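You operate a simulated robot arm through the tools that you are given. There is no shell and no other tool.

Carry out the task below with a simulated robot arm. There is one attempt and no reset: what you move stays moved.

Task
Press the ring of the tube in the slide to depth 2, then to depth 6.
Fine: lock the slide under the green press first; at the end leave it free and pulled out, the tube in it, the depth at 6.
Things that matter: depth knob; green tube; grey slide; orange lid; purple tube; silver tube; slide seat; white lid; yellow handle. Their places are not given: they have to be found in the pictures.

The check looks at the end state, three seconds after you hand in, the way a careful person would. Anything else that was tipped, shoved, dropped, spilled or broken makes it a failure.

Robot
A 7-joint arm with a two-finger gripper, fixed in place. Base frame: the origin is at the foot of the arm, x ahead of it, y to its left, z up. Units: m, degrees, N and s.
With the tool pointing down near the work surface it reaches from about 0.28 to 0.78 m from the base axis. Its first joint turns from -166.0 to 166.0 degrees. Payload 2.45 kg.
The tool frame sits at the grasp point between the pads (the TCP): z along the fingers, y along the line on which they close. The tips reach 0.027 m beyond it. The gripper opens to 0.08 m. The gripper's body begins 0.054 m behind the TCP.
Orientation is told as [roll, pitch, yaw] about the base's x, y, z axes, in that order, counted from this pose: with the fingers straight down and closing along the base's y, the tool's x points along the base's -x, its y along +y and its z along -z.

Tools
- The arm moves only by the tool servo_tool. Its argument "plan" is a list of rows, each a list of 6 numbers: the shift along the tool's x, y, z in m, then the turn, a rotation vector about the tool's x, y, z in degrees. In form: [[tx, ty, tz, wx, wy, wz], ...]. A call has 1 to 20 rows; each row is the pose to reach, as a shift and turn from the pose commanded when the call began, along the tool's axes at that moment. "claw" is the opening, from 0 (shut) to 1 (fully open), set as the call begins (left out, the last holds). Each row takes 0.2 s and may step no farther than 0.05 m and 8.6 degrees from the row before; otherwise, or with a gripper value out of range, the whole call is refused. A pose out of reach is approached as far as the arm can. The call stops where the force on the tool passes 40 N (or 10 N more than at its start, if that is more) or the arm is blocked; 0.2 s more then pass. Each finger travels about 0.153 m/s and halts on what it meets, pressing with about 29 N; the grip force reading is that of the motor and also rises with nothing between the fingers. The clock runs only during rows and for 0.2 s after the last one: add rows that repeat a pose to give the fingers time. It gives the time, the measured TCP pose, the force on the tool (base axes), the opening and the grip force at its end, in the units of the frame above (readings bear some noise), with the torque about the TCP (base axes, N m) and any sound that the robot's microphone picked up, and new pictures: "views" is both (left out), scene, wrist or none.
- Cameras (640 x 400 px; columns grow to the right, rows downward): "scene" is fixed at [0.2197, -0.6494, 1.6535]; the picture's right is [0.84, 0.55, 0.00], its down [0.54, -0.83, -0.14] and it looks along [-0.08, 0.12, -0.99] (base axes); focal length 352 px, centre (320, 200). "wrist" rides on the gripper at [0.063, 0.012, -0.079] in the tool frame; the picture's right is [-0.19, 0.98, 0.00], its down [-0.72, -0.14, -0.68] and it looks along [-0.67, -0.13, 0.73] (tool axes); focal length 226 px, centre (320, 200).
- move_column(by): slides the trunk up (or, below 0, down) by that many m; the arm rides with it, the base frame stays. It gives what a move gives, with no picture.
- locate(camera, pixels): for up to 12 pixels [column, row] of the newest picture of that camera ("zoom" is the newest enlarged one), the place [x, y, z] in the base frame of the surface seen there, good to about 0.002 m. No time passes.
- close_up(camera, box): a new picture of the part [left, top, right, bottom] of that camera's present view, enlarged. No time passes.
- finish_job(): hands the job in; it is judged then, once.

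Unless the task says otherwise, let go and move clear before handing in.

The tools are called after "Request:" as a command line: name --pt "numbers of a row" for each row, then --argument value for the rest, lists and objects as JSON in quotes. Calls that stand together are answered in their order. servo_tool: Moves the arm, as the interface text tells. Its arguments: {"type":"object","properties":{"plan":{"type":"array","items":{"type":"array","items":{"type":"number"}}},"claw":{"type":"number"},"views":{"type":"string","enum":["both","scene","wrist","none"]}},"required":["plan"]} The other tools are called the same way: move_column (by) slides the trunk up or down; locate (camera, pixels) gives the place of the surface under pixels of a picture; close_up (camera, box) takes an enlarged picture of a part of a camera's view; finish_job () hands the job in.

At the start:

```text
t: 0.0
position: [0.2692, -0.5184, 1.2605]
ee_rot: [0.1, 0.0, 0.1]
force: [1.2, -0.8, -1.0]
wrist_torque: [0.01, 0.01, 0.01]
width: 0.0801
grasp_force: 0.0
trunk travel left (down, up): [-0.375, 0.165]
```

scene: 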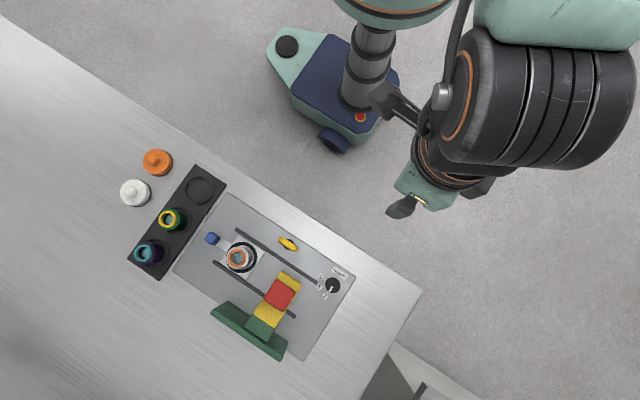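
wrist: 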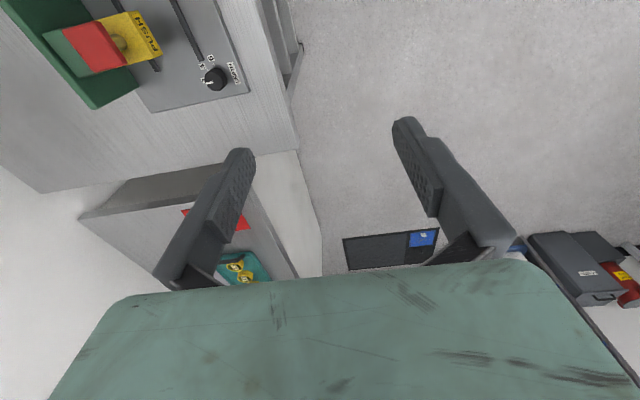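

The scene shows a grey device plate around (270,275) with a slide holding a tube at (240,258), a green press at (265,310), a depth knob at (332,286) and a yellow handle at (288,243). I'll enlarge the area and locate the key points.

Request:
close_up --camera "scene" --box '[170, 180, 370, 360]'

Request:
locate --camera "scene" --pixels '[[240, 258], [288, 243], [332, 286], [280, 293], [211, 239], [262, 327], [288, 280], [200, 300], [172, 218], [148, 252], [230, 240], [320, 320]]'

Request:
close_up --camera "wrist" --box '[0, 0, 300, 190]'

```text
2.22 times, centred on (270, 270) of scene
```

zoom: 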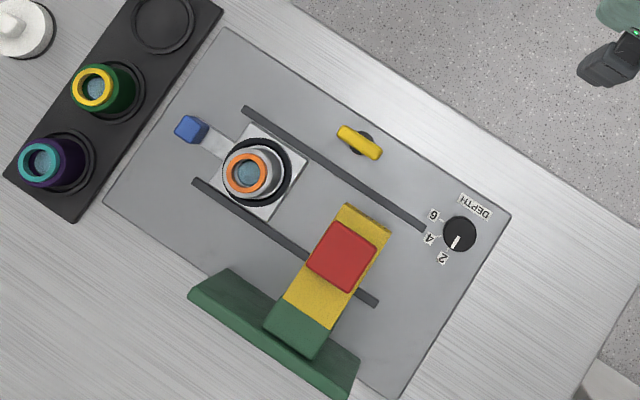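

```text
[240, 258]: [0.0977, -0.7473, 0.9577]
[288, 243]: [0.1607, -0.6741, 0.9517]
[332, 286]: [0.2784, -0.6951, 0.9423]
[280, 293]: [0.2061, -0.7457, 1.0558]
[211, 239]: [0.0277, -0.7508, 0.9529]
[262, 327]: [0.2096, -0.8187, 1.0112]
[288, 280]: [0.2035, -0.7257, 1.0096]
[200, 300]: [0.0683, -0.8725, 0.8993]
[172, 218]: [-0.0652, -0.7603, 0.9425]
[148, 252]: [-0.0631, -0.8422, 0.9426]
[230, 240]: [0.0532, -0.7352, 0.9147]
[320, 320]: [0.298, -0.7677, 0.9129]
```

```text
2.11 times, centred on (150, 95) of wrist
```

zoom: 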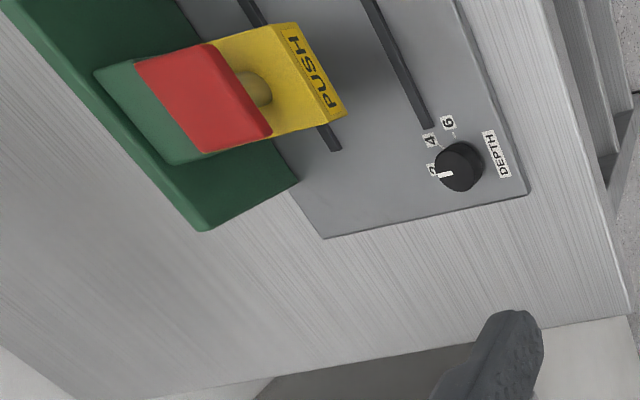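

The zoom shows the slide with a blue knob, rails leading under the press, a yellow lock handle parallel to the rails and a depth dial (6, 4, 2). I'll measure these features more finely.

Request:
close_up --camera "scene" --box '[195, 215, 315, 290]'

Request:
close_up --camera "scene" --box '[300, 260, 364, 300]'

```text
5.33 times, centred on (255, 252) of scene
```

zoom: 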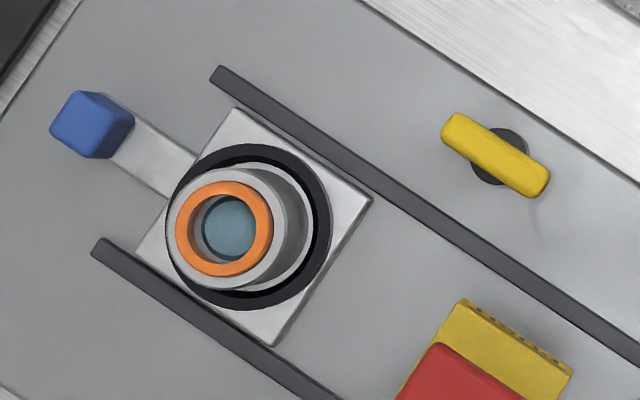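

```text
10.00 times, centred on (332, 280) of scene
```

zoom: 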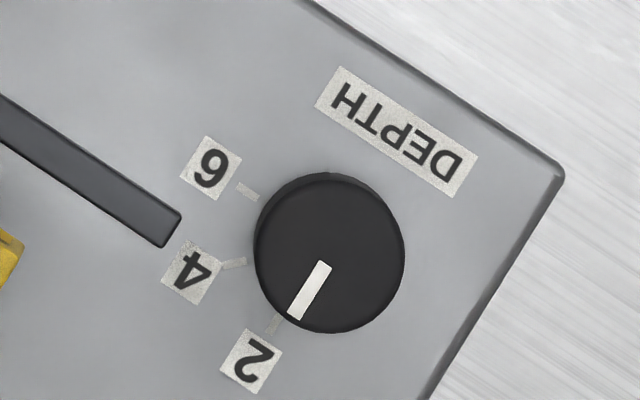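

The dial pointer looks near the "2" tick. I'll locate pointer, ticks, and rim to compute angles.

Request:
locate --camera "zoom" --pixels '[[323, 264], [295, 316], [273, 323], [235, 263], [248, 192], [330, 185], [398, 255], [263, 250], [330, 325], [170, 225], [560, 172], [210, 168]]'

Request:
close_up --camera "scene" --box '[195, 215, 315, 290]'

```text
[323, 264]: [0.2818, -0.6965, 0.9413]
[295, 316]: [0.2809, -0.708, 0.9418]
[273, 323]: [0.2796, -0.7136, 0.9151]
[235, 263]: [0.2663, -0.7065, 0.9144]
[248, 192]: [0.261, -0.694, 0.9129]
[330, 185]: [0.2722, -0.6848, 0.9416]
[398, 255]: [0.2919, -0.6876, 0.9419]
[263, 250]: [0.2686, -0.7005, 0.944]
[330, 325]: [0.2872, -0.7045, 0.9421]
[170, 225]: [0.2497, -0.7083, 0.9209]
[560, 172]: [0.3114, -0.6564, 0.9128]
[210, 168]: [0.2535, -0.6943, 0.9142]
```

```text
5.33 times, centred on (255, 252) of scene
```

zoom: 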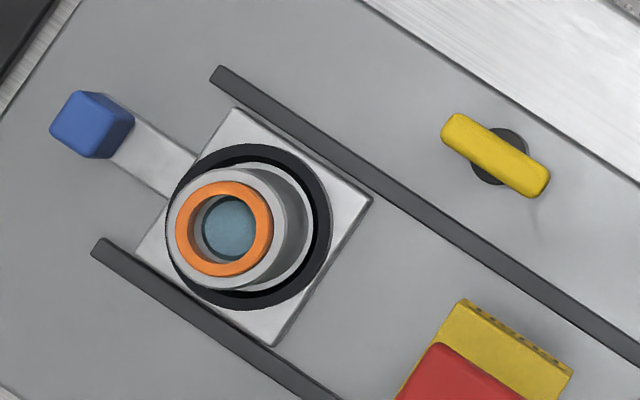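

The dial is at 2 (pointer at about −90°, "4" at −135°, "6" at 180° around [0.280, −0.6945]). Now measuring slide, rails, lock handle.

Request:
locate --camera "zoom" --pixels '[[215, 75], [97, 247], [630, 352], [100, 95], [90, 125], [120, 140], [455, 120], [540, 190], [497, 155], [490, 178], [232, 112], [368, 200]]'

Request:
locate --camera "scene" --pixels '[[278, 283], [292, 289], [271, 302], [285, 306], [293, 315], [313, 282], [278, 272], [299, 281], [248, 335], [215, 310], [285, 350], [250, 268]]'

```text
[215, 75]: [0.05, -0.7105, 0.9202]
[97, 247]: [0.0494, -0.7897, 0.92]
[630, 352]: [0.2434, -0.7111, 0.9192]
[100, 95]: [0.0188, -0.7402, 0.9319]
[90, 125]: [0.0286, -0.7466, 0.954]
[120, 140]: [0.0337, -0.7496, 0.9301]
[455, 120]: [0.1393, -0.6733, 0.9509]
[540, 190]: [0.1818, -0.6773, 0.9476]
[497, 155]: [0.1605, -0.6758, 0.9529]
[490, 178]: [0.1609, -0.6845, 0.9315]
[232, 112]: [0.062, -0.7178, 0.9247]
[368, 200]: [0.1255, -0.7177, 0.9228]
```

```text
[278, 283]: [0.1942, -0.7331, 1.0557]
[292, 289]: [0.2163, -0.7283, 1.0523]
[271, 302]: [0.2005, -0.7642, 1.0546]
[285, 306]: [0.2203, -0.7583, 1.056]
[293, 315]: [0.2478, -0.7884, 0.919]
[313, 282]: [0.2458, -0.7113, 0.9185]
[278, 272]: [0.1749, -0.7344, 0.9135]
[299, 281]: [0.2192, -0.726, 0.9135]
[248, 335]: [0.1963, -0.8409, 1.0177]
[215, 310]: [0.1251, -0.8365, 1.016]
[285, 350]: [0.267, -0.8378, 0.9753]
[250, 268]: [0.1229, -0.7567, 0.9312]
```

The device is aligned with the base axes: slide axis along x at y≈−0.75, blue knob near (0.028, −0.75), red button near (0.207, −0.746, top 1.056). I'll move above the blue knob first.

Request:
servo_tool --pt "0.03 -0.029 0.0 0 0 0" --pt "0.06 -0.058 0.0 0 0 0" --pt "0.09 -0.087 0.01 0 0 0" --pt "0.12 -0.116 0.02 0 0 0" --pt "0.15 -0.145 0.03 0 0 0" --pt "0.18 -0.174 0.04 0 0 0" --pt "0.21 -0.203 0.05 0 0 0" --pt "0.241 -0.232 0.06 0 0 0" --pt "0.241 -0.232 0.1 0 0 0" --pt "0.241 -0.232 0.14 0 0 0" --pt "0.241 -0.232 0.14 0 0 0" --claw 1

```text
t: 2.4
position: [0.0279, -0.751, 1.1222]
ee_rot: [0.1, 0.0, -0.1]
force: [0.5, 0.2, 0.4]
wrist_torque: [0.0, -0.03, 0.02]
width: 0.0801
grasp_force: 0.0
trunk travel left (down, up): [-0.375, 0.165]
```

scene: 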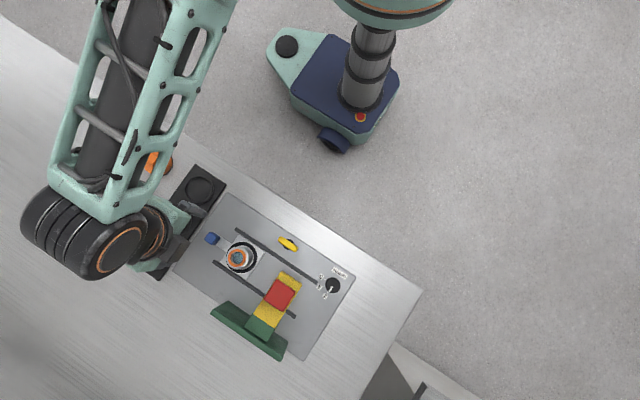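
wrist: 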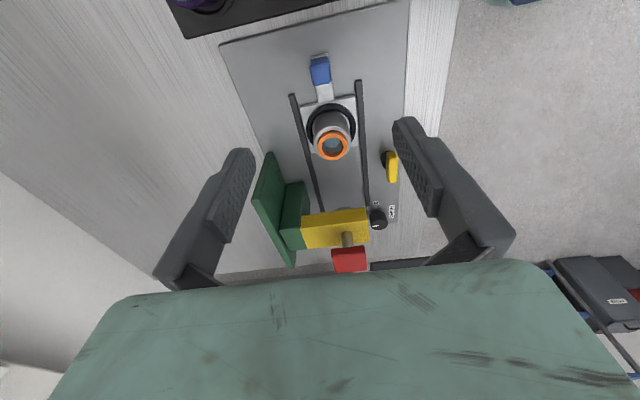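

The arm is above the blue knob, wrist view shows it at (320,72) with the slide behind. I'll take a close-up to measure the knob, tube and press.

Request:
close_up --camera "wrist" --box '[230, 40, 430, 165]'

Request:
locate --camera "zoom" --pixels '[[290, 65], [290, 105], [265, 90], [310, 85], [270, 125], [320, 125], [330, 312], [330, 365], [290, 340], [375, 335], [325, 260], [500, 400]]'

Request:
close_up --camera "wrist" --box '[250, 150, 430, 275]'

```text
3.20 times, centred on (330, 102) of wrist
```

zoom: 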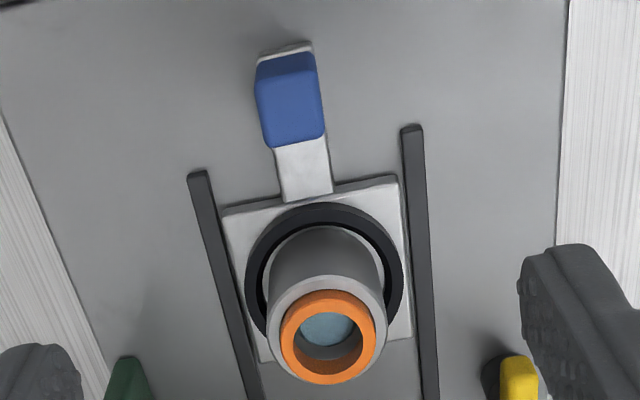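

```text
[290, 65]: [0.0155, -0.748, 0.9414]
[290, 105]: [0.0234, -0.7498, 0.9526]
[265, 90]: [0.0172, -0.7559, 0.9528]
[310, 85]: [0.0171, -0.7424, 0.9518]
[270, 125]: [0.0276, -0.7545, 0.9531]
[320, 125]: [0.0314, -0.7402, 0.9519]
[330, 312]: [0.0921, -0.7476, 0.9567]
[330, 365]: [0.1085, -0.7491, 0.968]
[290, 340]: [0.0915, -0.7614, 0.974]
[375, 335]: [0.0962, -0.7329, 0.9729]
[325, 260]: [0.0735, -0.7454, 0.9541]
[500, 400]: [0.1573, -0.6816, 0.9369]
```

```text
3.20 times, centred on (340, 212) of wrist
```

zoom: 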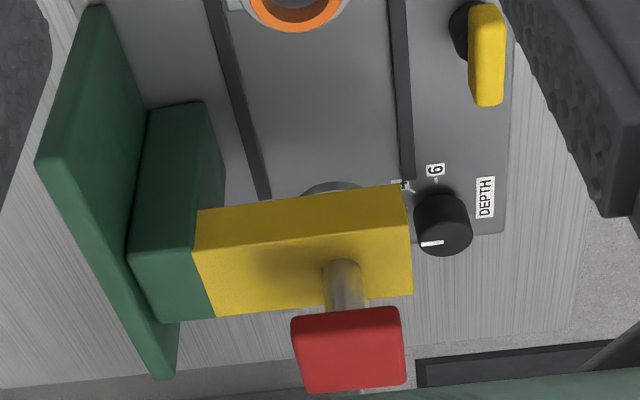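

The blue knob top spans x≈0.015–0.032, y≈−0.757…−0.740, top z≈0.952; silver tube top ≈0.974. I'll descend around the knob with open fingers and then grip it.

Request:
servo_tool --pt "0.002 0.001 0.04 0 0 0" --pt "0.004 0.002 0.08 0 0 0" --pt "0.004 0.002 0.11 0 0 0" --pt "0.004 0.002 0.135 0 0 0" --pt "0.004 0.002 0.155 0 0 0" --pt "0.004 0.002 0.165 0 0 0" --pt "0.004 0.002 0.165 0 0 0"

```text
t: 4.0
position: [0.0256, -0.748, 0.9545]
ee_rot: [0.0, 0.0, 0.0]
force: [0.0, -0.1, 0.8]
wrist_torque: [0.01, 0.0, 0.02]
width: 0.0798
grasp_force: 0.0
trunk travel left (down, up): [-0.375, 0.165]
```

scene: 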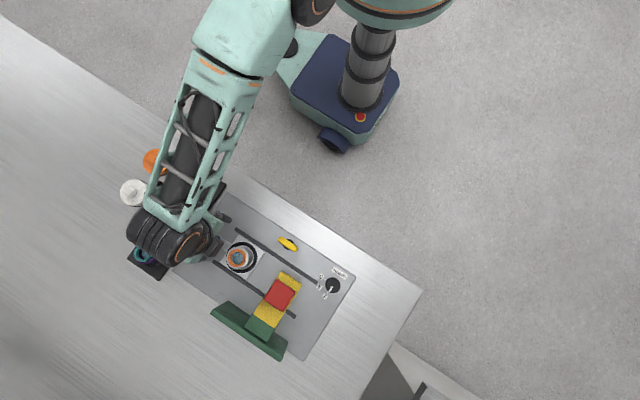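
wrist: 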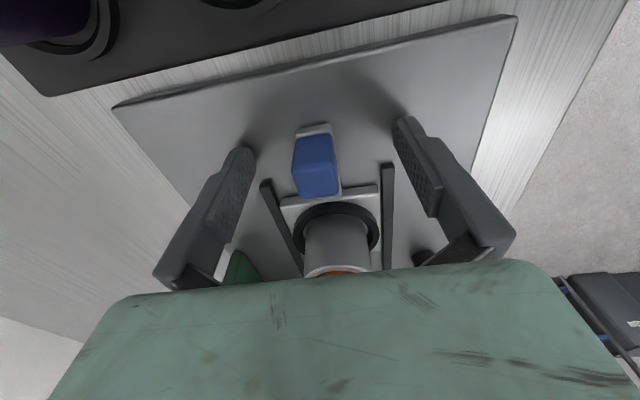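

The knob is between the open fingers (knob at (315,165), fingers at 235 and 412). A quick centring check before closing.

Request:
locate --camera "wrist" --pixels '[[297, 175], [334, 175], [315, 145], [315, 180], [330, 150], [298, 150], [245, 170], [412, 160]]'

```text
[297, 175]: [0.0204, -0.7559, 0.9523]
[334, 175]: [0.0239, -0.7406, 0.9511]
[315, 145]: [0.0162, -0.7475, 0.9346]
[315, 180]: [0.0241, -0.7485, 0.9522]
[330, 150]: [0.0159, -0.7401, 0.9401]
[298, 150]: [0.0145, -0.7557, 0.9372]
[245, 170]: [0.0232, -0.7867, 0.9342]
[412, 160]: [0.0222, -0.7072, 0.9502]
```

The knob is centred on y≈−0.748, matching the TCP. Closing the fingers on it.

Request:
servo_tool --pt "0 0 0 0 0 0" --pt "0 0 0 0 0 0" --pt "0 0 0 0 0 0" --claw 0.1 --views "wrist"

```text
t: 4.8
position: [0.0255, -0.7511, 0.954]
ee_rot: [-0.1, 0.0, 0.0]
force: [0.3, -15.9, -0.7]
wrist_torque: [-0.12, 0.02, -0.02]
width: 0.0199
grasp_force: 45.2
trunk travel left (down, up): [-0.375, 0.165]
```

wrist: 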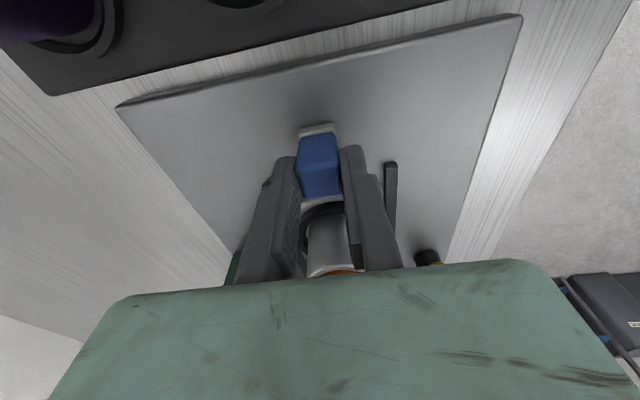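

The grip pulled the tool to y −0.751 with a −16 N side force, so I'll shift the command −0.0025 in y to relieve it.

Request:
servo_tool --pt "0 -0.0025 0 0 0 0" --pt "0 -0.0025 0 0 0 0" --views "none"

```text
t: 5.4
position: [0.0249, -0.7509, 0.9537]
ee_rot: [0.1, 0.0, 0.0]
force: [-0.3, -1.8, 5.3]
wrist_torque: [-0.13, -0.07, -0.03]
width: 0.0194
grasp_force: 44.6
trunk travel left (down, up): [-0.375, 0.165]
```

Force relieved. Now I'll push the slide toward the press (+x) in steps, stopping before the expected seat.

Request:
servo_tool --pt "-0.01 0 0 0 0 0" --pt "-0.025 0 0 0 0 0" --pt "-0.04 0 0 0 0 0" --pt "-0.055 0 0 0 0 0" --pt "-0.07 0 0 0 0 0" --pt "-0.08 0 0 0 0 0" --pt "-0.09 0 0 0 0 0" --pt "-0.09 0 0 0 0 0"

```text
t: 7.2
position: [0.1149, -0.7491, 0.9535]
ee_rot: [0.1, 0.0, 0.0]
force: [0.1, 15.4, -6.6]
wrist_torque: [0.12, -0.03, 0.07]
width: 0.0195
grasp_force: 44.4
trunk travel left (down, up): [-0.375, 0.165]
```

scene: 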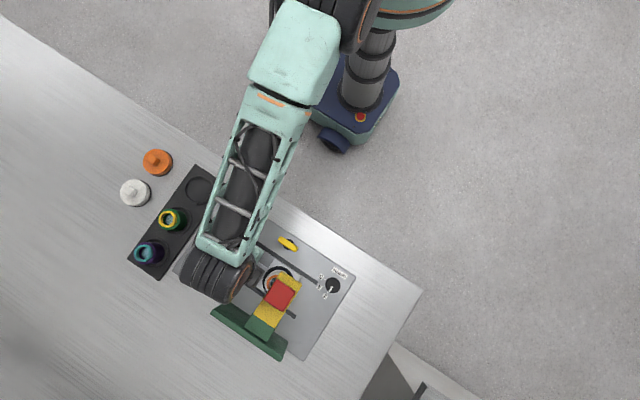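
wrist: 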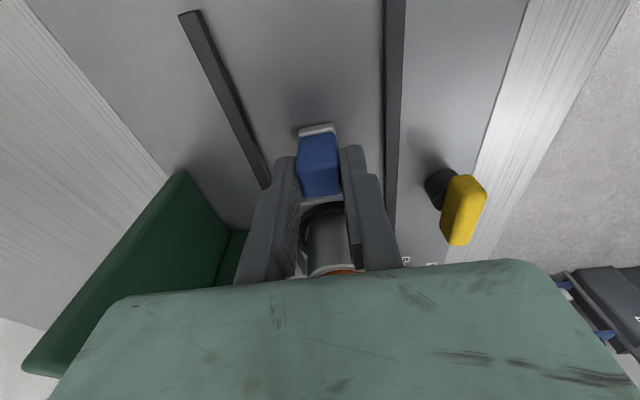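

The slide follows (TCP x 0.115) with 15 N side force, so I'll ease y by +0.0018 and continue forward in small steps until it seats.

Request:
servo_tool --pt "0 0.0018 0 0 0 0" --pt "-0.005 0.0018 0 0 0 0" --pt "-0.01 0.0018 0 0 0 0" --pt "-0.015 0.0018 0 0 0 0" --pt "-0.019 0.0018 0 0 0 0" --pt "-0.022 0.0018 0 0 0 0" --pt "-0.025 0.0018 0 0 0 0" --pt "-0.028 0.0018 0 0 0 0" --pt "-0.03 0.0018 0 0 0 0"

```text
t: 9.2
position: [0.1396, -0.7508, 0.9553]
ee_rot: [-0.1, -0.1, -0.1]
force: [-23.4, -4.9, -1.2]
wrist_torque: [0.94, -0.91, 0.31]
width: 0.0196
grasp_force: 40.8
trunk travel left (down, up): [-0.375, 0.165]
```

scene: 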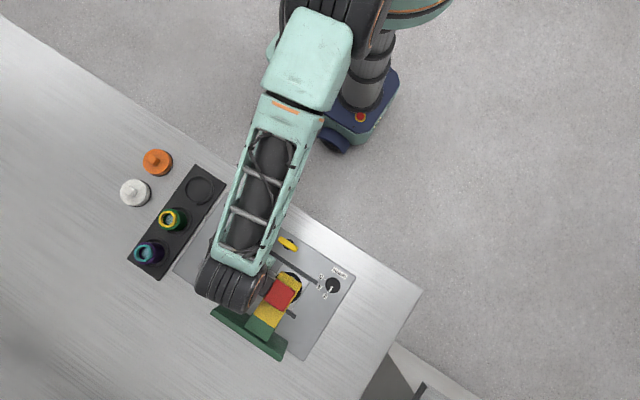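
wrist: 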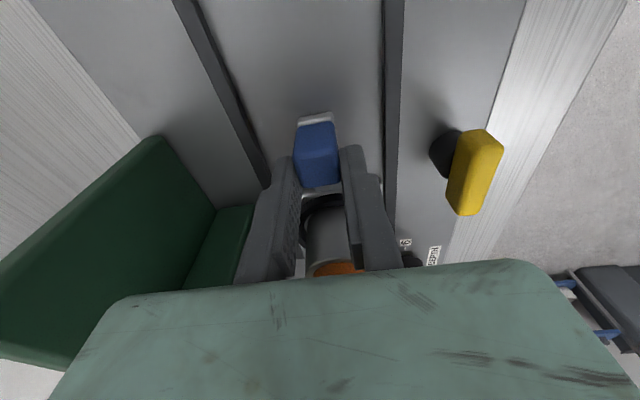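

The slide stopped with −23 N in x at TCP x≈0.140, matching the expected seat under the press. I'll relieve the push, release the knob and rise a bit to inspect.

Request:
servo_tool --pt "0.004 0 0 0 0 0" --pt "0.004 0 0 0 0 0" --views "none"

Request:
servo_tool --pt "0 0 0 0 0 0" --pt "0 0 0 0 0 0" --pt "0 0 0 0 0 0" --pt "0.005 0 -0.03 0 0 0" --pt "0.02 0 -0.06 0 0 0" --pt "0.06 0.0 -0.09 0 0 0" --pt "0.1 0 -0.12 0 0 0" --pt "0.12 0 -0.12 0 0 0" --claw 0.7

```text
t: 9.8
position: [0.1407, -0.7501, 0.9555]
ee_rot: [-0.1, 0.0, 0.0]
force: [-14.4, -9.7, 1.2]
wrist_torque: [0.42, -0.49, -0.19]
width: 0.0198
grasp_force: 44.9
trunk travel left (down, up): [-0.375, 0.165]
```

```text
t: 11.6
position: [0.0192, -0.7517, 1.0757]
ee_rot: [0.1, 0.0, 0.1]
force: [-0.2, 0.6, -0.8]
wrist_torque: [0.03, -0.05, 0.0]
width: 0.0558
grasp_force: 0.0
trunk travel left (down, up): [-0.375, 0.165]
```

scene: 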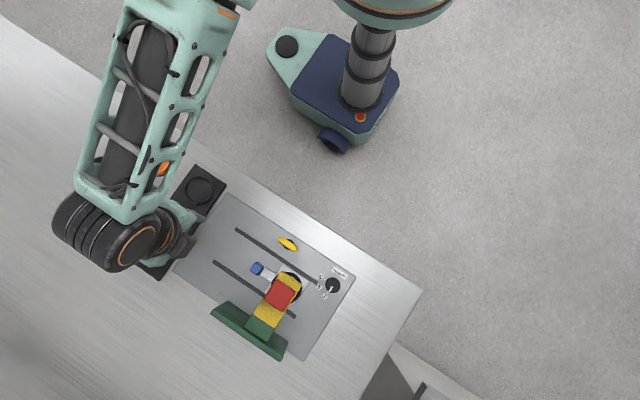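
wrist: 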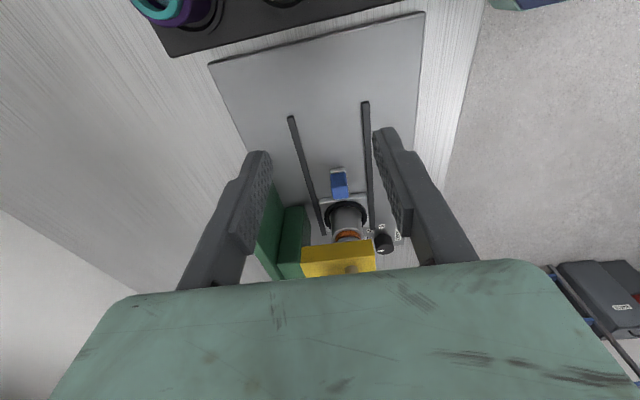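

Request:
close_up --camera "wrist" --box '[270, 150, 430, 280]'

Request:
close_up --camera "scene" --box '[235, 225, 355, 325]'

Request:
locate --camera "zoom" --pixels '[[110, 230], [135, 225], [200, 250], [305, 310], [215, 265], [240, 245], [300, 265], [345, 290], [185, 300], [330, 365]]'

```text
3.08 times, centred on (350, 215) of wrist
```

zoom: 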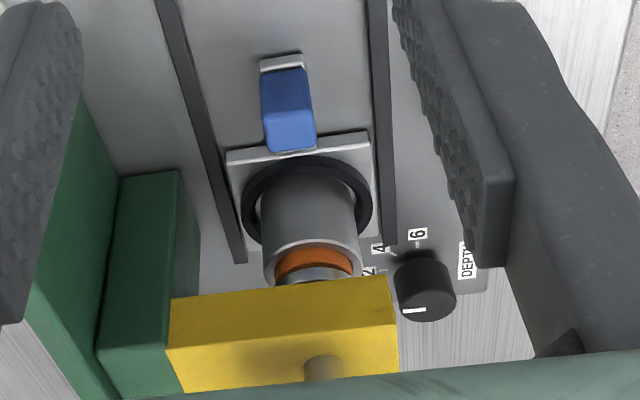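

```text
4.00 times, centred on (295, 275) of scene
```

zoom: 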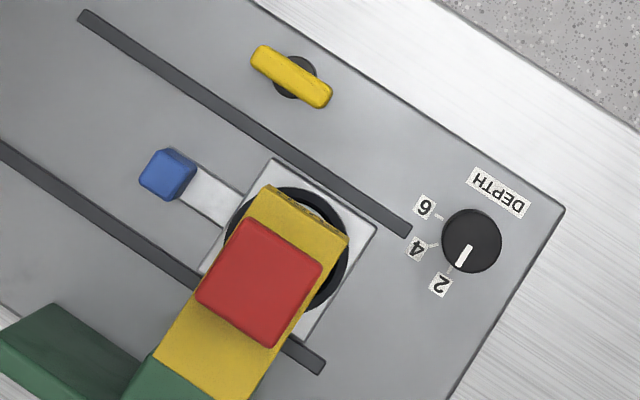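

```text
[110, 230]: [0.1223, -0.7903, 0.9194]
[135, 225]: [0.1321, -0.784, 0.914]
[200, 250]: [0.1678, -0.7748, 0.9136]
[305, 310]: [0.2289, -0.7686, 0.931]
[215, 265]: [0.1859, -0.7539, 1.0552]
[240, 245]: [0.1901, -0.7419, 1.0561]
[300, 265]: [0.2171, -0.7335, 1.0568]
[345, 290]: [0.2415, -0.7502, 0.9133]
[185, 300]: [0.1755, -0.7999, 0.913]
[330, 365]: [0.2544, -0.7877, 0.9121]
```

The slide now sits under the press head (ring below the metal plunger at zoom (315,270)). I'll measure the slide's position and the lock handle.

Request:
locate --camera "zoom" --pixels '[[275, 164], [370, 228], [165, 160], [195, 175], [165, 178], [262, 50], [255, 68], [330, 90], [318, 106], [290, 77], [470, 238], [458, 266]]'

Request:
close_up --camera "scene" --box '[270, 230, 306, 254]'

```text
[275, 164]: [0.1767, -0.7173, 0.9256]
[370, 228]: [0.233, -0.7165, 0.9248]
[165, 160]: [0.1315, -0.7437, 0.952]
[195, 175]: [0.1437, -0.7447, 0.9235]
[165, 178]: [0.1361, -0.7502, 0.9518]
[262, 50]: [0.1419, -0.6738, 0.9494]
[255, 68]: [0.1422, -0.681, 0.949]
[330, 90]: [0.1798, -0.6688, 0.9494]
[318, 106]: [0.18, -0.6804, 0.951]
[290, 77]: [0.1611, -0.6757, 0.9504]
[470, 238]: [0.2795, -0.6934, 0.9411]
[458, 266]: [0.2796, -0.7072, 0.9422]
```

```text
16.00 times, centred on (288, 242) of scene
```

zoom: 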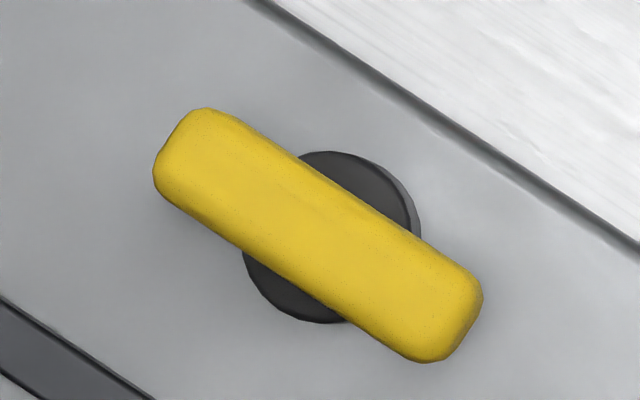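

The slide has moved in by ~0.112 (plate x≈0.177–0.235). The yellow handle is a 0.04×0.012 bar along x centred near (0.161, −0.676), top z≈0.951. I'll refine those before gripping it.

Request:
locate --camera "zoom" --pixels '[[318, 237], [205, 112], [160, 175], [478, 290], [420, 355], [330, 160], [260, 270], [300, 315], [415, 215], [160, 195], [400, 350], [320, 300]]'

Request:
close_up --camera "wrist" --box '[350, 180, 430, 260]'

```text
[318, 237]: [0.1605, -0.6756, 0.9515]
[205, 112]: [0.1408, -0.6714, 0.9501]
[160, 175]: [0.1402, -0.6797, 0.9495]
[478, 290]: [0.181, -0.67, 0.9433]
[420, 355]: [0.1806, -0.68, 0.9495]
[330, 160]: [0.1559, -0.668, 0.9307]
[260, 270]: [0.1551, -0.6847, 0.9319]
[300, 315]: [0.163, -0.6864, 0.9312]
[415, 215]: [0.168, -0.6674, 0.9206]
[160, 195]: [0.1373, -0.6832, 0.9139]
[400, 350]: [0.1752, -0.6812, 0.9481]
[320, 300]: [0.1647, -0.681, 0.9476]
```

```text
5.00 times, centred on (390, 220) of wrist
```

zoom: 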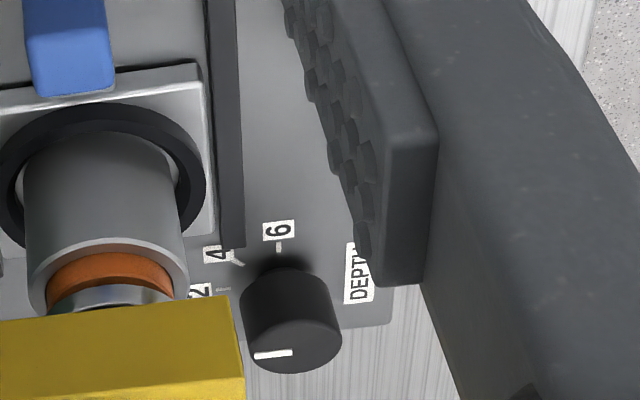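

Handle centre is (0.161, −0.6757), resting on a pivot whose top is 0.931. I'll move above it with partially open fingers.

Request:
servo_tool --pt "-0.02 0.015 0.0 0 0 0" --pt "-0.05 0.03 0.0 0 0 0" --pt "-0.08 0.045 0.0 0 0 0" --pt "-0.11 0.06 0.0 0 0 0" --pt "-0.1415 0.0755 0.0 0 0 0" --pt "-0.1415 0.0755 0.04 0 0 0" --pt "-0.1415 0.0755 0.07 0 0 0" --pt "-0.1415 0.0755 0.07 0 0 0" --claw 0.6

```text
t: 13.4
position: [0.1615, -0.6736, 1.0055]
ee_rot: [0.1, 0.1, 0.1]
force: [0.2, 0.0, 0.2]
wrist_torque: [0.02, -0.03, 0.03]
width: 0.0481
grasp_force: 0.0
trunk travel left (down, up): [-0.375, 0.165]
```

scene: 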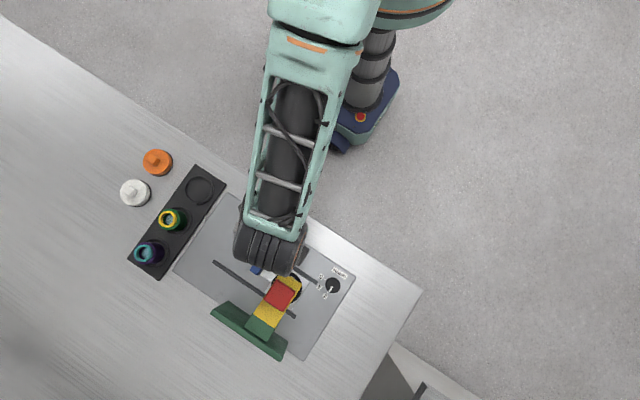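
wrist: 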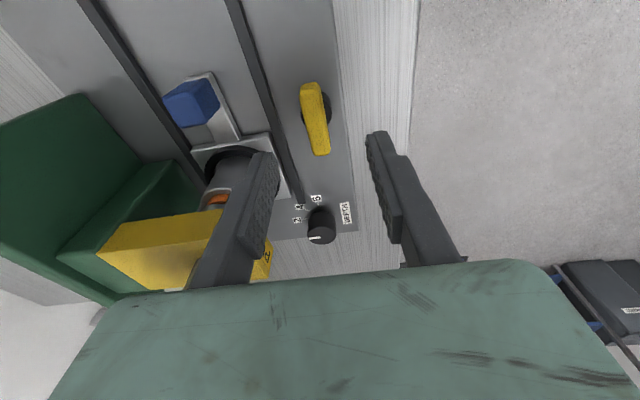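

The TCP is at (0.1615, −0.6736); the handle lies between the fingers. I'll correct y by −0.002, descend to z 0.963 and close.

Request:
servo_tool --pt "0.0007 -0.002 0.02 0 0 0" --pt "0.0007 -0.002 0.035 0 0 0" --pt "0.0007 -0.002 0.0425 0 0 0" --pt "0.0007 -0.002 0.0425 0 0 0"

Request:
servo_tool --pt "0 0 0 0 0 0" --pt "0 0 0 0 0 0" --pt "0 0 0 0 0 0" --claw 0.05 --views "wrist"

```text
t: 14.4
position: [0.1617, -0.6756, 0.9634]
ee_rot: [0.0, 0.0, 0.0]
force: [-0.3, -0.7, -0.1]
wrist_torque: [0.01, -0.04, 0.0]
width: 0.0482
grasp_force: 0.1
trunk travel left (down, up): [-0.375, 0.165]
```

scene: 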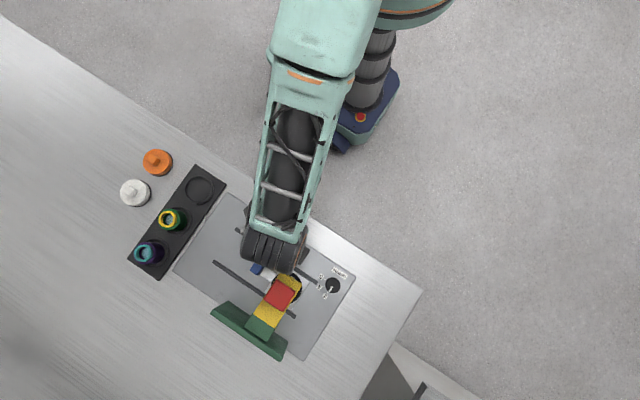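
wrist: 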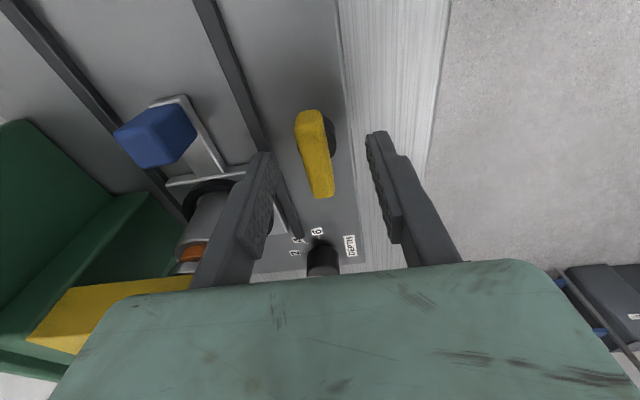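

```text
t: 15.2
position: [0.1609, -0.6757, 0.9635]
ee_rot: [0.0, -0.2, 0.1]
force: [7.2, -10.7, -2.4]
wrist_torque: [-0.15, 0.75, 0.02]
width: 0.013
grasp_force: 38.7
trunk travel left (down, up): [-0.375, 0.165]
```

wrist: 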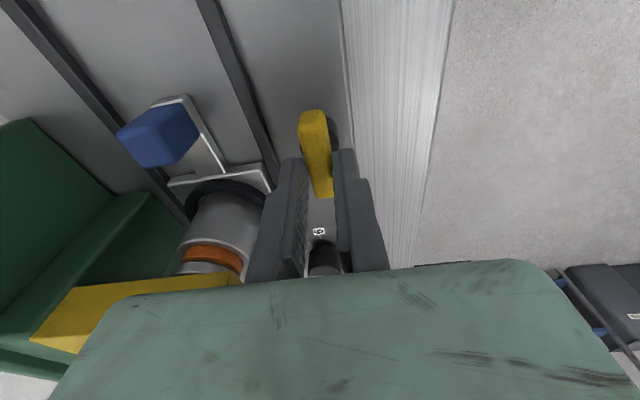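

Gripped the handle (width 0.013). I'll test a clockwise turn (viewed from above) of 12° and read the torque about z.

Request:
servo_tool --pt "0 0 0 0 0 4" --pt "0 0 0 0 0 8" --pt "0 0 0 0 0 12" --pt "0 0 0 0 0 12" --views "wrist"

```text
t: 16.2
position: [0.161, -0.6764, 0.9636]
ee_rot: [-0.1, -0.1, -12.2]
force: [5.8, -9.9, 13.0]
wrist_torque: [0.09, -0.08, 0.96]
width: 0.0161
grasp_force: 41.8
trunk travel left (down, up): [-0.375, 0.165]
```

wrist: 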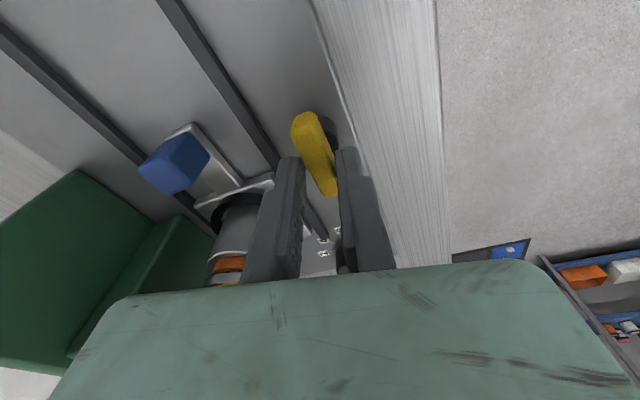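

Width widened and torque reached 0.96 N·m, so the handle doesn't turn clockwise (it's at its stop). I'll go back and test counter-clockwise.

Request:
servo_tool --pt "0 0 0 0 0 -6" --pt "0 0 0 0 0 -12" --pt "0 0 0 0 0 -16" --pt "0 0 0 0 0 -20" --pt "0 0 0 0 0 -24" --pt "0 0 0 0 0 -24"

```text
t: 17.6
position: [0.1603, -0.6751, 0.9621]
ee_rot: [0.0, 0.0, 11.9]
force: [0.7, -15.9, 11.8]
wrist_torque: [-0.5, 1.09, 0.03]
width: 0.0128
grasp_force: 39.5
trunk travel left (down, up): [-0.375, 0.165]
```

scene: 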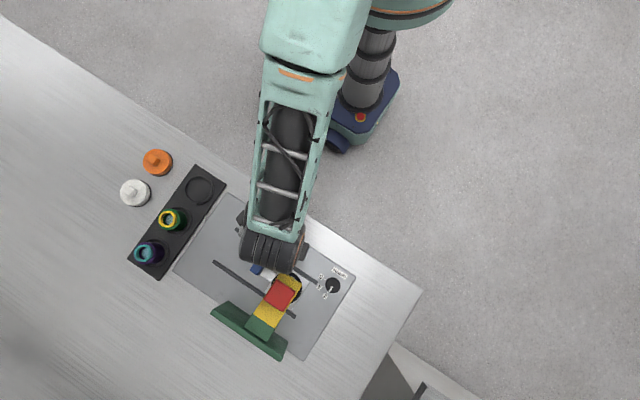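
wrist: 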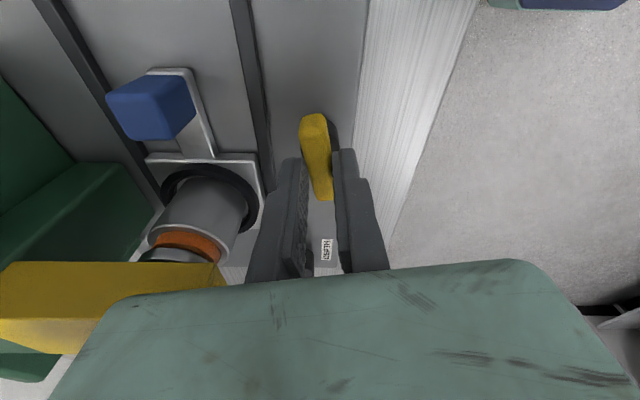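

Counter-clockwise the handle follows freely (torque ≈0, width 0.0128). I'll continue CCW to about 45° and check.

Request:
servo_tool --pt "0.0007 0 0 0 0 -6" --pt "0.0007 0 0 0 0 -12" --pt "0.0007 0 0 0 0 -18" --pt "0.0007 0 0 0 0 -24" --pt "0.0007 0 0 0 0 -30" --pt "0.0007 0 0 0 0 -36" --pt "0.0007 0 0 0 0 -36"

```text
t: 19.2
position: [0.1612, -0.6763, 0.9616]
ee_rot: [-0.1, 0.1, 48.0]
force: [-4.0, -18.1, 12.9]
wrist_torque: [0.37, -0.59, -0.04]
width: 0.0129
grasp_force: 39.2
trunk travel left (down, up): [-0.375, 0.165]
```

scene: 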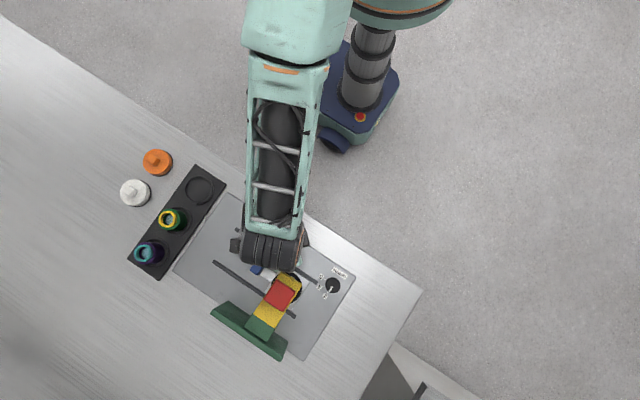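
wrist: 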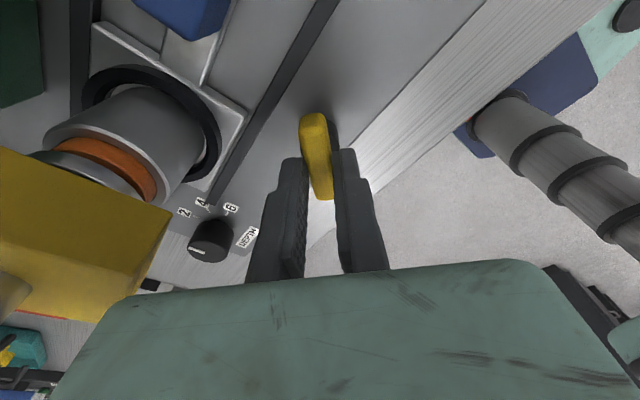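

Now at 48° with moderate side force; the view is clear. Continuing CCW to 90° with a tiny compliance shift.

Request:
servo_tool --pt "0.001 -0.001 -0.001 0 0 -6" --pt "0.001 -0.001 -0.001 0 0 -12" --pt "0.001 -0.001 -0.001 0 0 -18" --pt "0.001 -0.001 -0.001 0 0 -24" --pt "0.001 -0.001 -0.001 0 0 -30" --pt "0.001 -0.001 -0.001 0 0 -36" --pt "0.001 -0.001 -0.001 0 0 -42" --pt "0.001 -0.001 -0.001 0 0 -42"

```text
t: 21.0
position: [0.16, -0.6764, 0.9609]
ee_rot: [-0.1, -0.3, 90.0]
force: [-6.0, 10.4, -7.0]
wrist_torque: [0.4, 0.16, -0.01]
width: 0.0126
grasp_force: 39.6
trunk travel left (down, up): [-0.375, 0.165]
```

scene: 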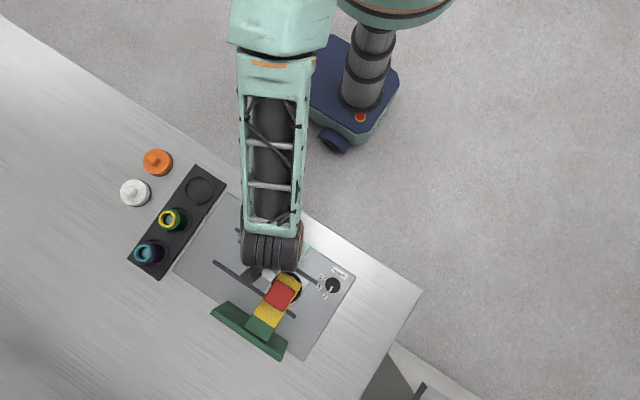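
wrist: 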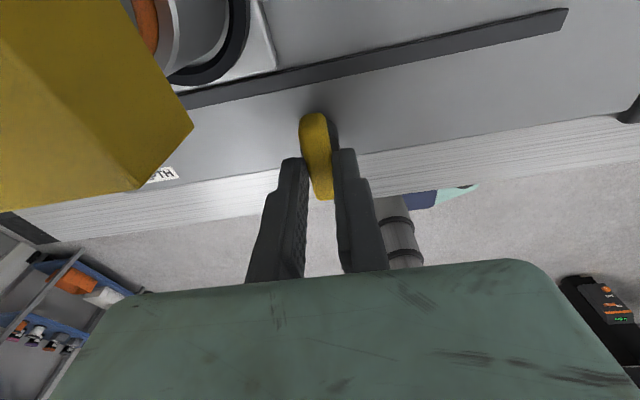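

At 90° with no torque yet. I'll probe a few more degrees for the stop.

Request:
servo_tool --pt "0 0 0 0 0 -3" --pt "0 0 0 0 0 -6" --pt "0 0 0 0 0 -9" --pt "0 0 0 0 0 -9" --views "wrist"

```text
t: 22.0
position: [0.1612, -0.6766, 0.962]
ee_rot: [0.0, 0.2, 99.2]
force: [-7.8, 9.4, -7.4]
wrist_torque: [-0.46, 0.2, -0.62]
width: 0.0151
grasp_force: 41.2
trunk travel left (down, up): [-0.375, 0.165]
```

wrist: 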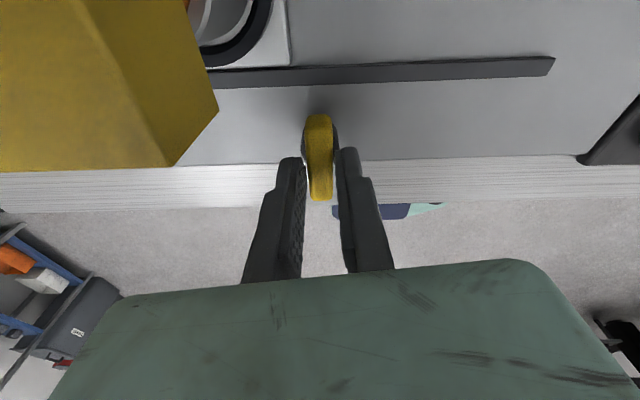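

The stop is at ~90° (torque −0.62, width widened). I'll turn back to 90°, release, and lift away.

Request:
servo_tool --pt "0 0 0 0 0 5" --pt "0 0 0 0 0 9" --pt "0 0 0 0 0 9" --views "none"

Request:
servo_tool --pt "0 0 0 0 0 0" --pt "0 0 0 0 0 0" --pt "0 0 -0.02 0 0 0" --pt "0 0 -0.05 0 0 0" --pt "0 0 -0.09 0 0 0" --pt "0 0 -0.13 0 0 0" --pt "0 0 -0.13 0 0 0" --claw 0.4

```text
t: 22.8
position: [0.1596, -0.6777, 0.9636]
ee_rot: [0.0, -0.2, 90.0]
force: [-4.0, 5.8, -13.8]
wrist_torque: [-0.44, 0.03, 0.03]
width: 0.0129
grasp_force: 39.3
trunk travel left (down, up): [-0.375, 0.165]
```

```text
t: 24.4
position: [0.161, -0.6761, 1.094]
ee_rot: [0.0, -0.1, 90.0]
force: [0.0, -0.1, 0.0]
wrist_torque: [0.01, 0.0, 0.03]
width: 0.032
grasp_force: 0.1
trunk travel left (down, up): [-0.375, 0.165]
```

scene: 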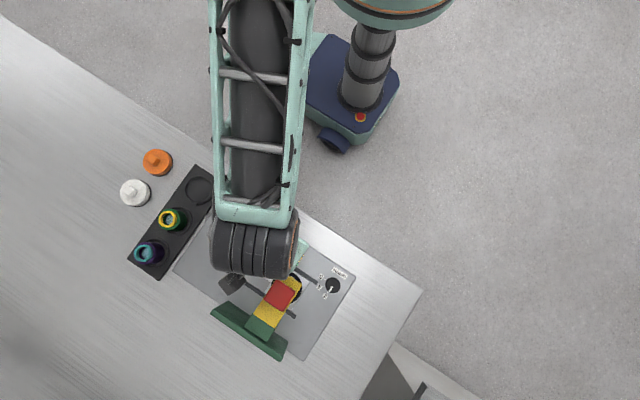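
wrist: 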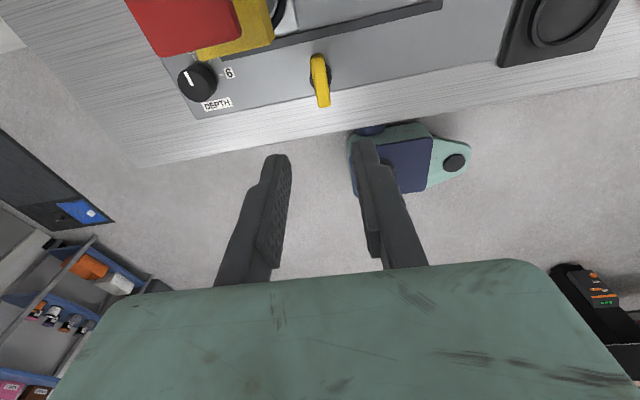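

The handle is now perpendicular to the slide (wrist (320,80)). I'll raise, turn the tool back to yaw 0 and close the fingers.

Request:
servo_tool --pt "0 0 -0.03 0 0 8.2" --pt "0 0 -0.05 0 0 16.4" --pt "0 0 -0.05 0 0 24.6" --pt "0 0 -0.05 0 0 32.8" --pt "0 0 -0.05 0 0 41" --pt "0 0 -0.05 0 0 49.2" --pt "0 0 -0.05 0 0 57.4" --pt "0 0 -0.05 0 0 65.6" --pt "0 0 -0.05 0 0 73.8" --pt "0 0 -0.05 0 0 82" --pt "0 0 -0.05 0 0 90" --pt "0 0 -0.05 0 0 90" --claw 0

Request:
close_up --camera "scene" --box '[250, 260, 360, 330]'

Request:
locate --camera "zoom" --pixels '[[165, 130], [262, 170], [105, 235], [205, 280], [170, 180], [185, 75], [275, 125], [290, 140], [200, 70], [450, 155], [480, 150], [225, 125]]'

```text
t: 27.0
position: [0.1604, -0.6776, 1.1435]
ee_rot: [0.0, 0.1, -0.2]
force: [0.4, 0.1, 0.3]
wrist_torque: [0.04, -0.04, 0.01]
width: 0.0001
grasp_force: 28.8
trunk travel left (down, up): [-0.375, 0.165]
```

scene: 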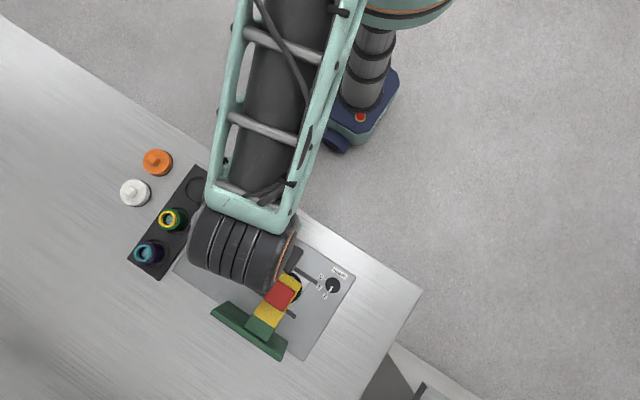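
wrist: 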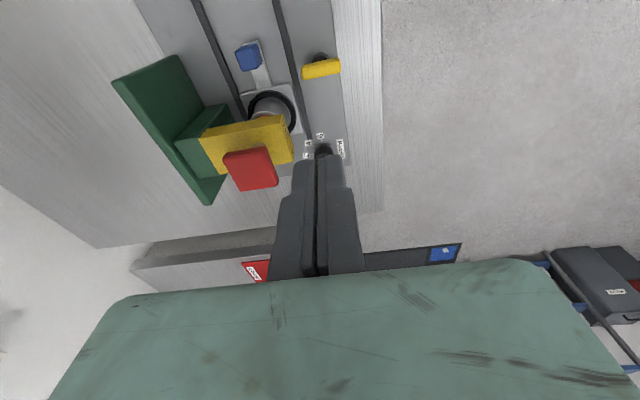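

```text
5.71 times, centred on (305, 295) of scene
```

zoom: 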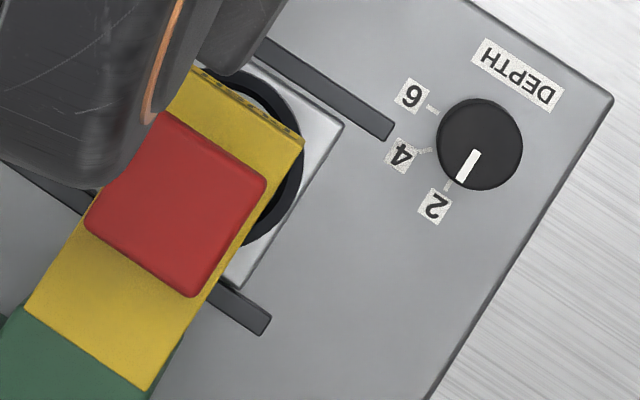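

```text
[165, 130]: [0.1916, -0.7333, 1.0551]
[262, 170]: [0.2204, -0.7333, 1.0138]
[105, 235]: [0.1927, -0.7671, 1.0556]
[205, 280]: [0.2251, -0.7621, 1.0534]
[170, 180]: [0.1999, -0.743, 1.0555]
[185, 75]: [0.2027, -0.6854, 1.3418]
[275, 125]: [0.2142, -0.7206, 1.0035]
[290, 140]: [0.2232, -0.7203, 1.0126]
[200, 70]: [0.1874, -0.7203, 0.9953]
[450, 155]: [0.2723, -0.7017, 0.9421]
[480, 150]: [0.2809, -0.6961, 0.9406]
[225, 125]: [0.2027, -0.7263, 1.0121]
```

The dial pointer remains at 2 and the yellow handle is across. The red button top spans x≈0.19–0.225, y≈−0.731…−0.769, z 1.056; I'll move closed fingertips above its centre.

Request:
servo_tool --pt "-0.015 -0.024 0 0 0 0" --pt "-0.03 -0.048 0 0 0 0" --pt "-0.0455 -0.072 0 0 0 0" --pt "-0.0455 -0.072 0.03 0 0 0" --pt "-0.0455 -0.072 0.045 0 0 0" --pt "-0.0455 -0.072 0.045 0 0 0"

```text
t: 28.4
position: [0.2064, -0.7505, 1.0974]
ee_rot: [0.1, 0.0, 0.0]
force: [0.1, 0.8, 0.2]
wrist_torque: [0.0, -0.01, 0.04]
width: 0.0002
grasp_force: 28.8
trunk travel left (down, up): [-0.375, 0.165]
```

scene: 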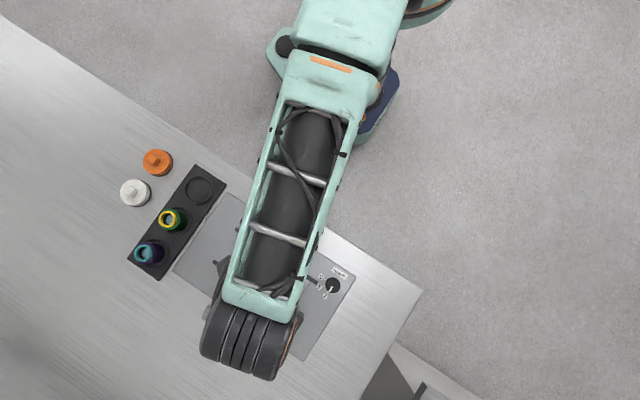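
wrist: 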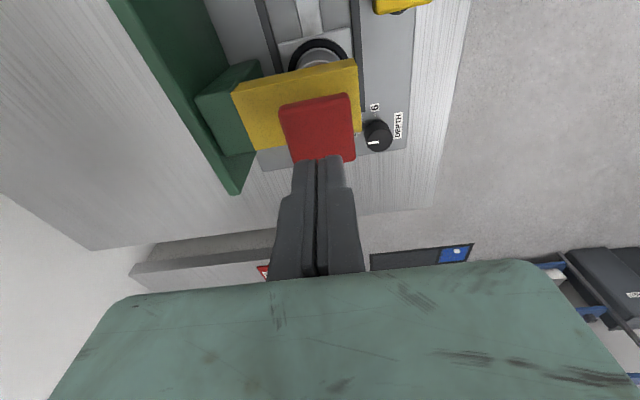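

Fingertips are over the red button. Pressing down slowly with the 40 N guard active.

Request:
servo_tool --pt "0 0 0.008 0 0 0" --pt "0 0 0.013 0 0 0" --pt "0 0 0.016 0 0 0" --pt "0 0 0.019 0 0 0" --pt "0 0 0.022 0 0 0" --pt "0 0 0.025 0 0 0" --pt "0 0 0.028 0 0 0" --pt "0 0 0.031 0 0 0" --pt "0 0 0.034 0 0 0" --pt "0 0 0.037 0 0 0"

```text
t: 30.6
position: [0.2075, -0.7497, 1.0643]
ee_rot: [-0.2, 0.0, 0.1]
force: [-2.0, 1.8, 16.2]
wrist_torque: [0.03, 0.04, 0.0]
width: 0.0059
grasp_force: 29.8
trunk travel left (down, up): [-0.375, 0.165]
heard: click
```

scene: 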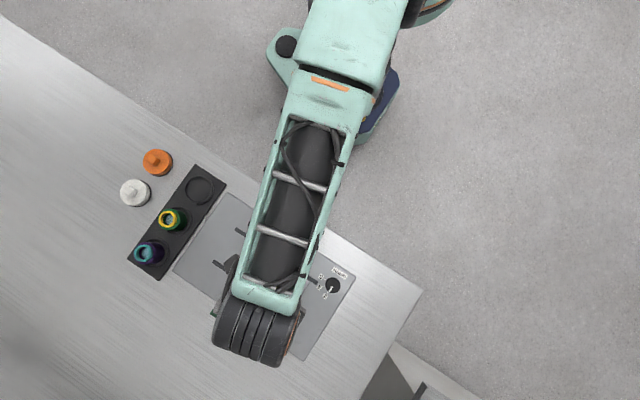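
wrist: 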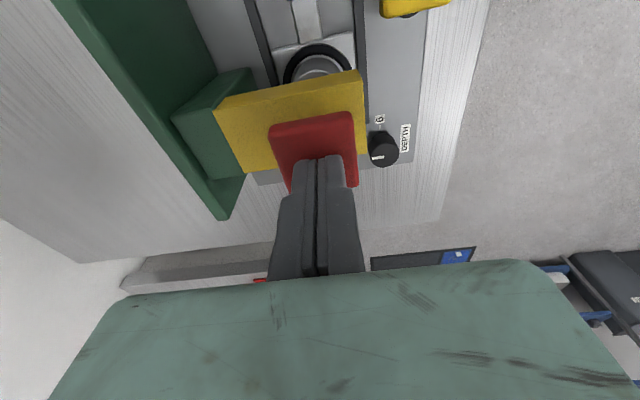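

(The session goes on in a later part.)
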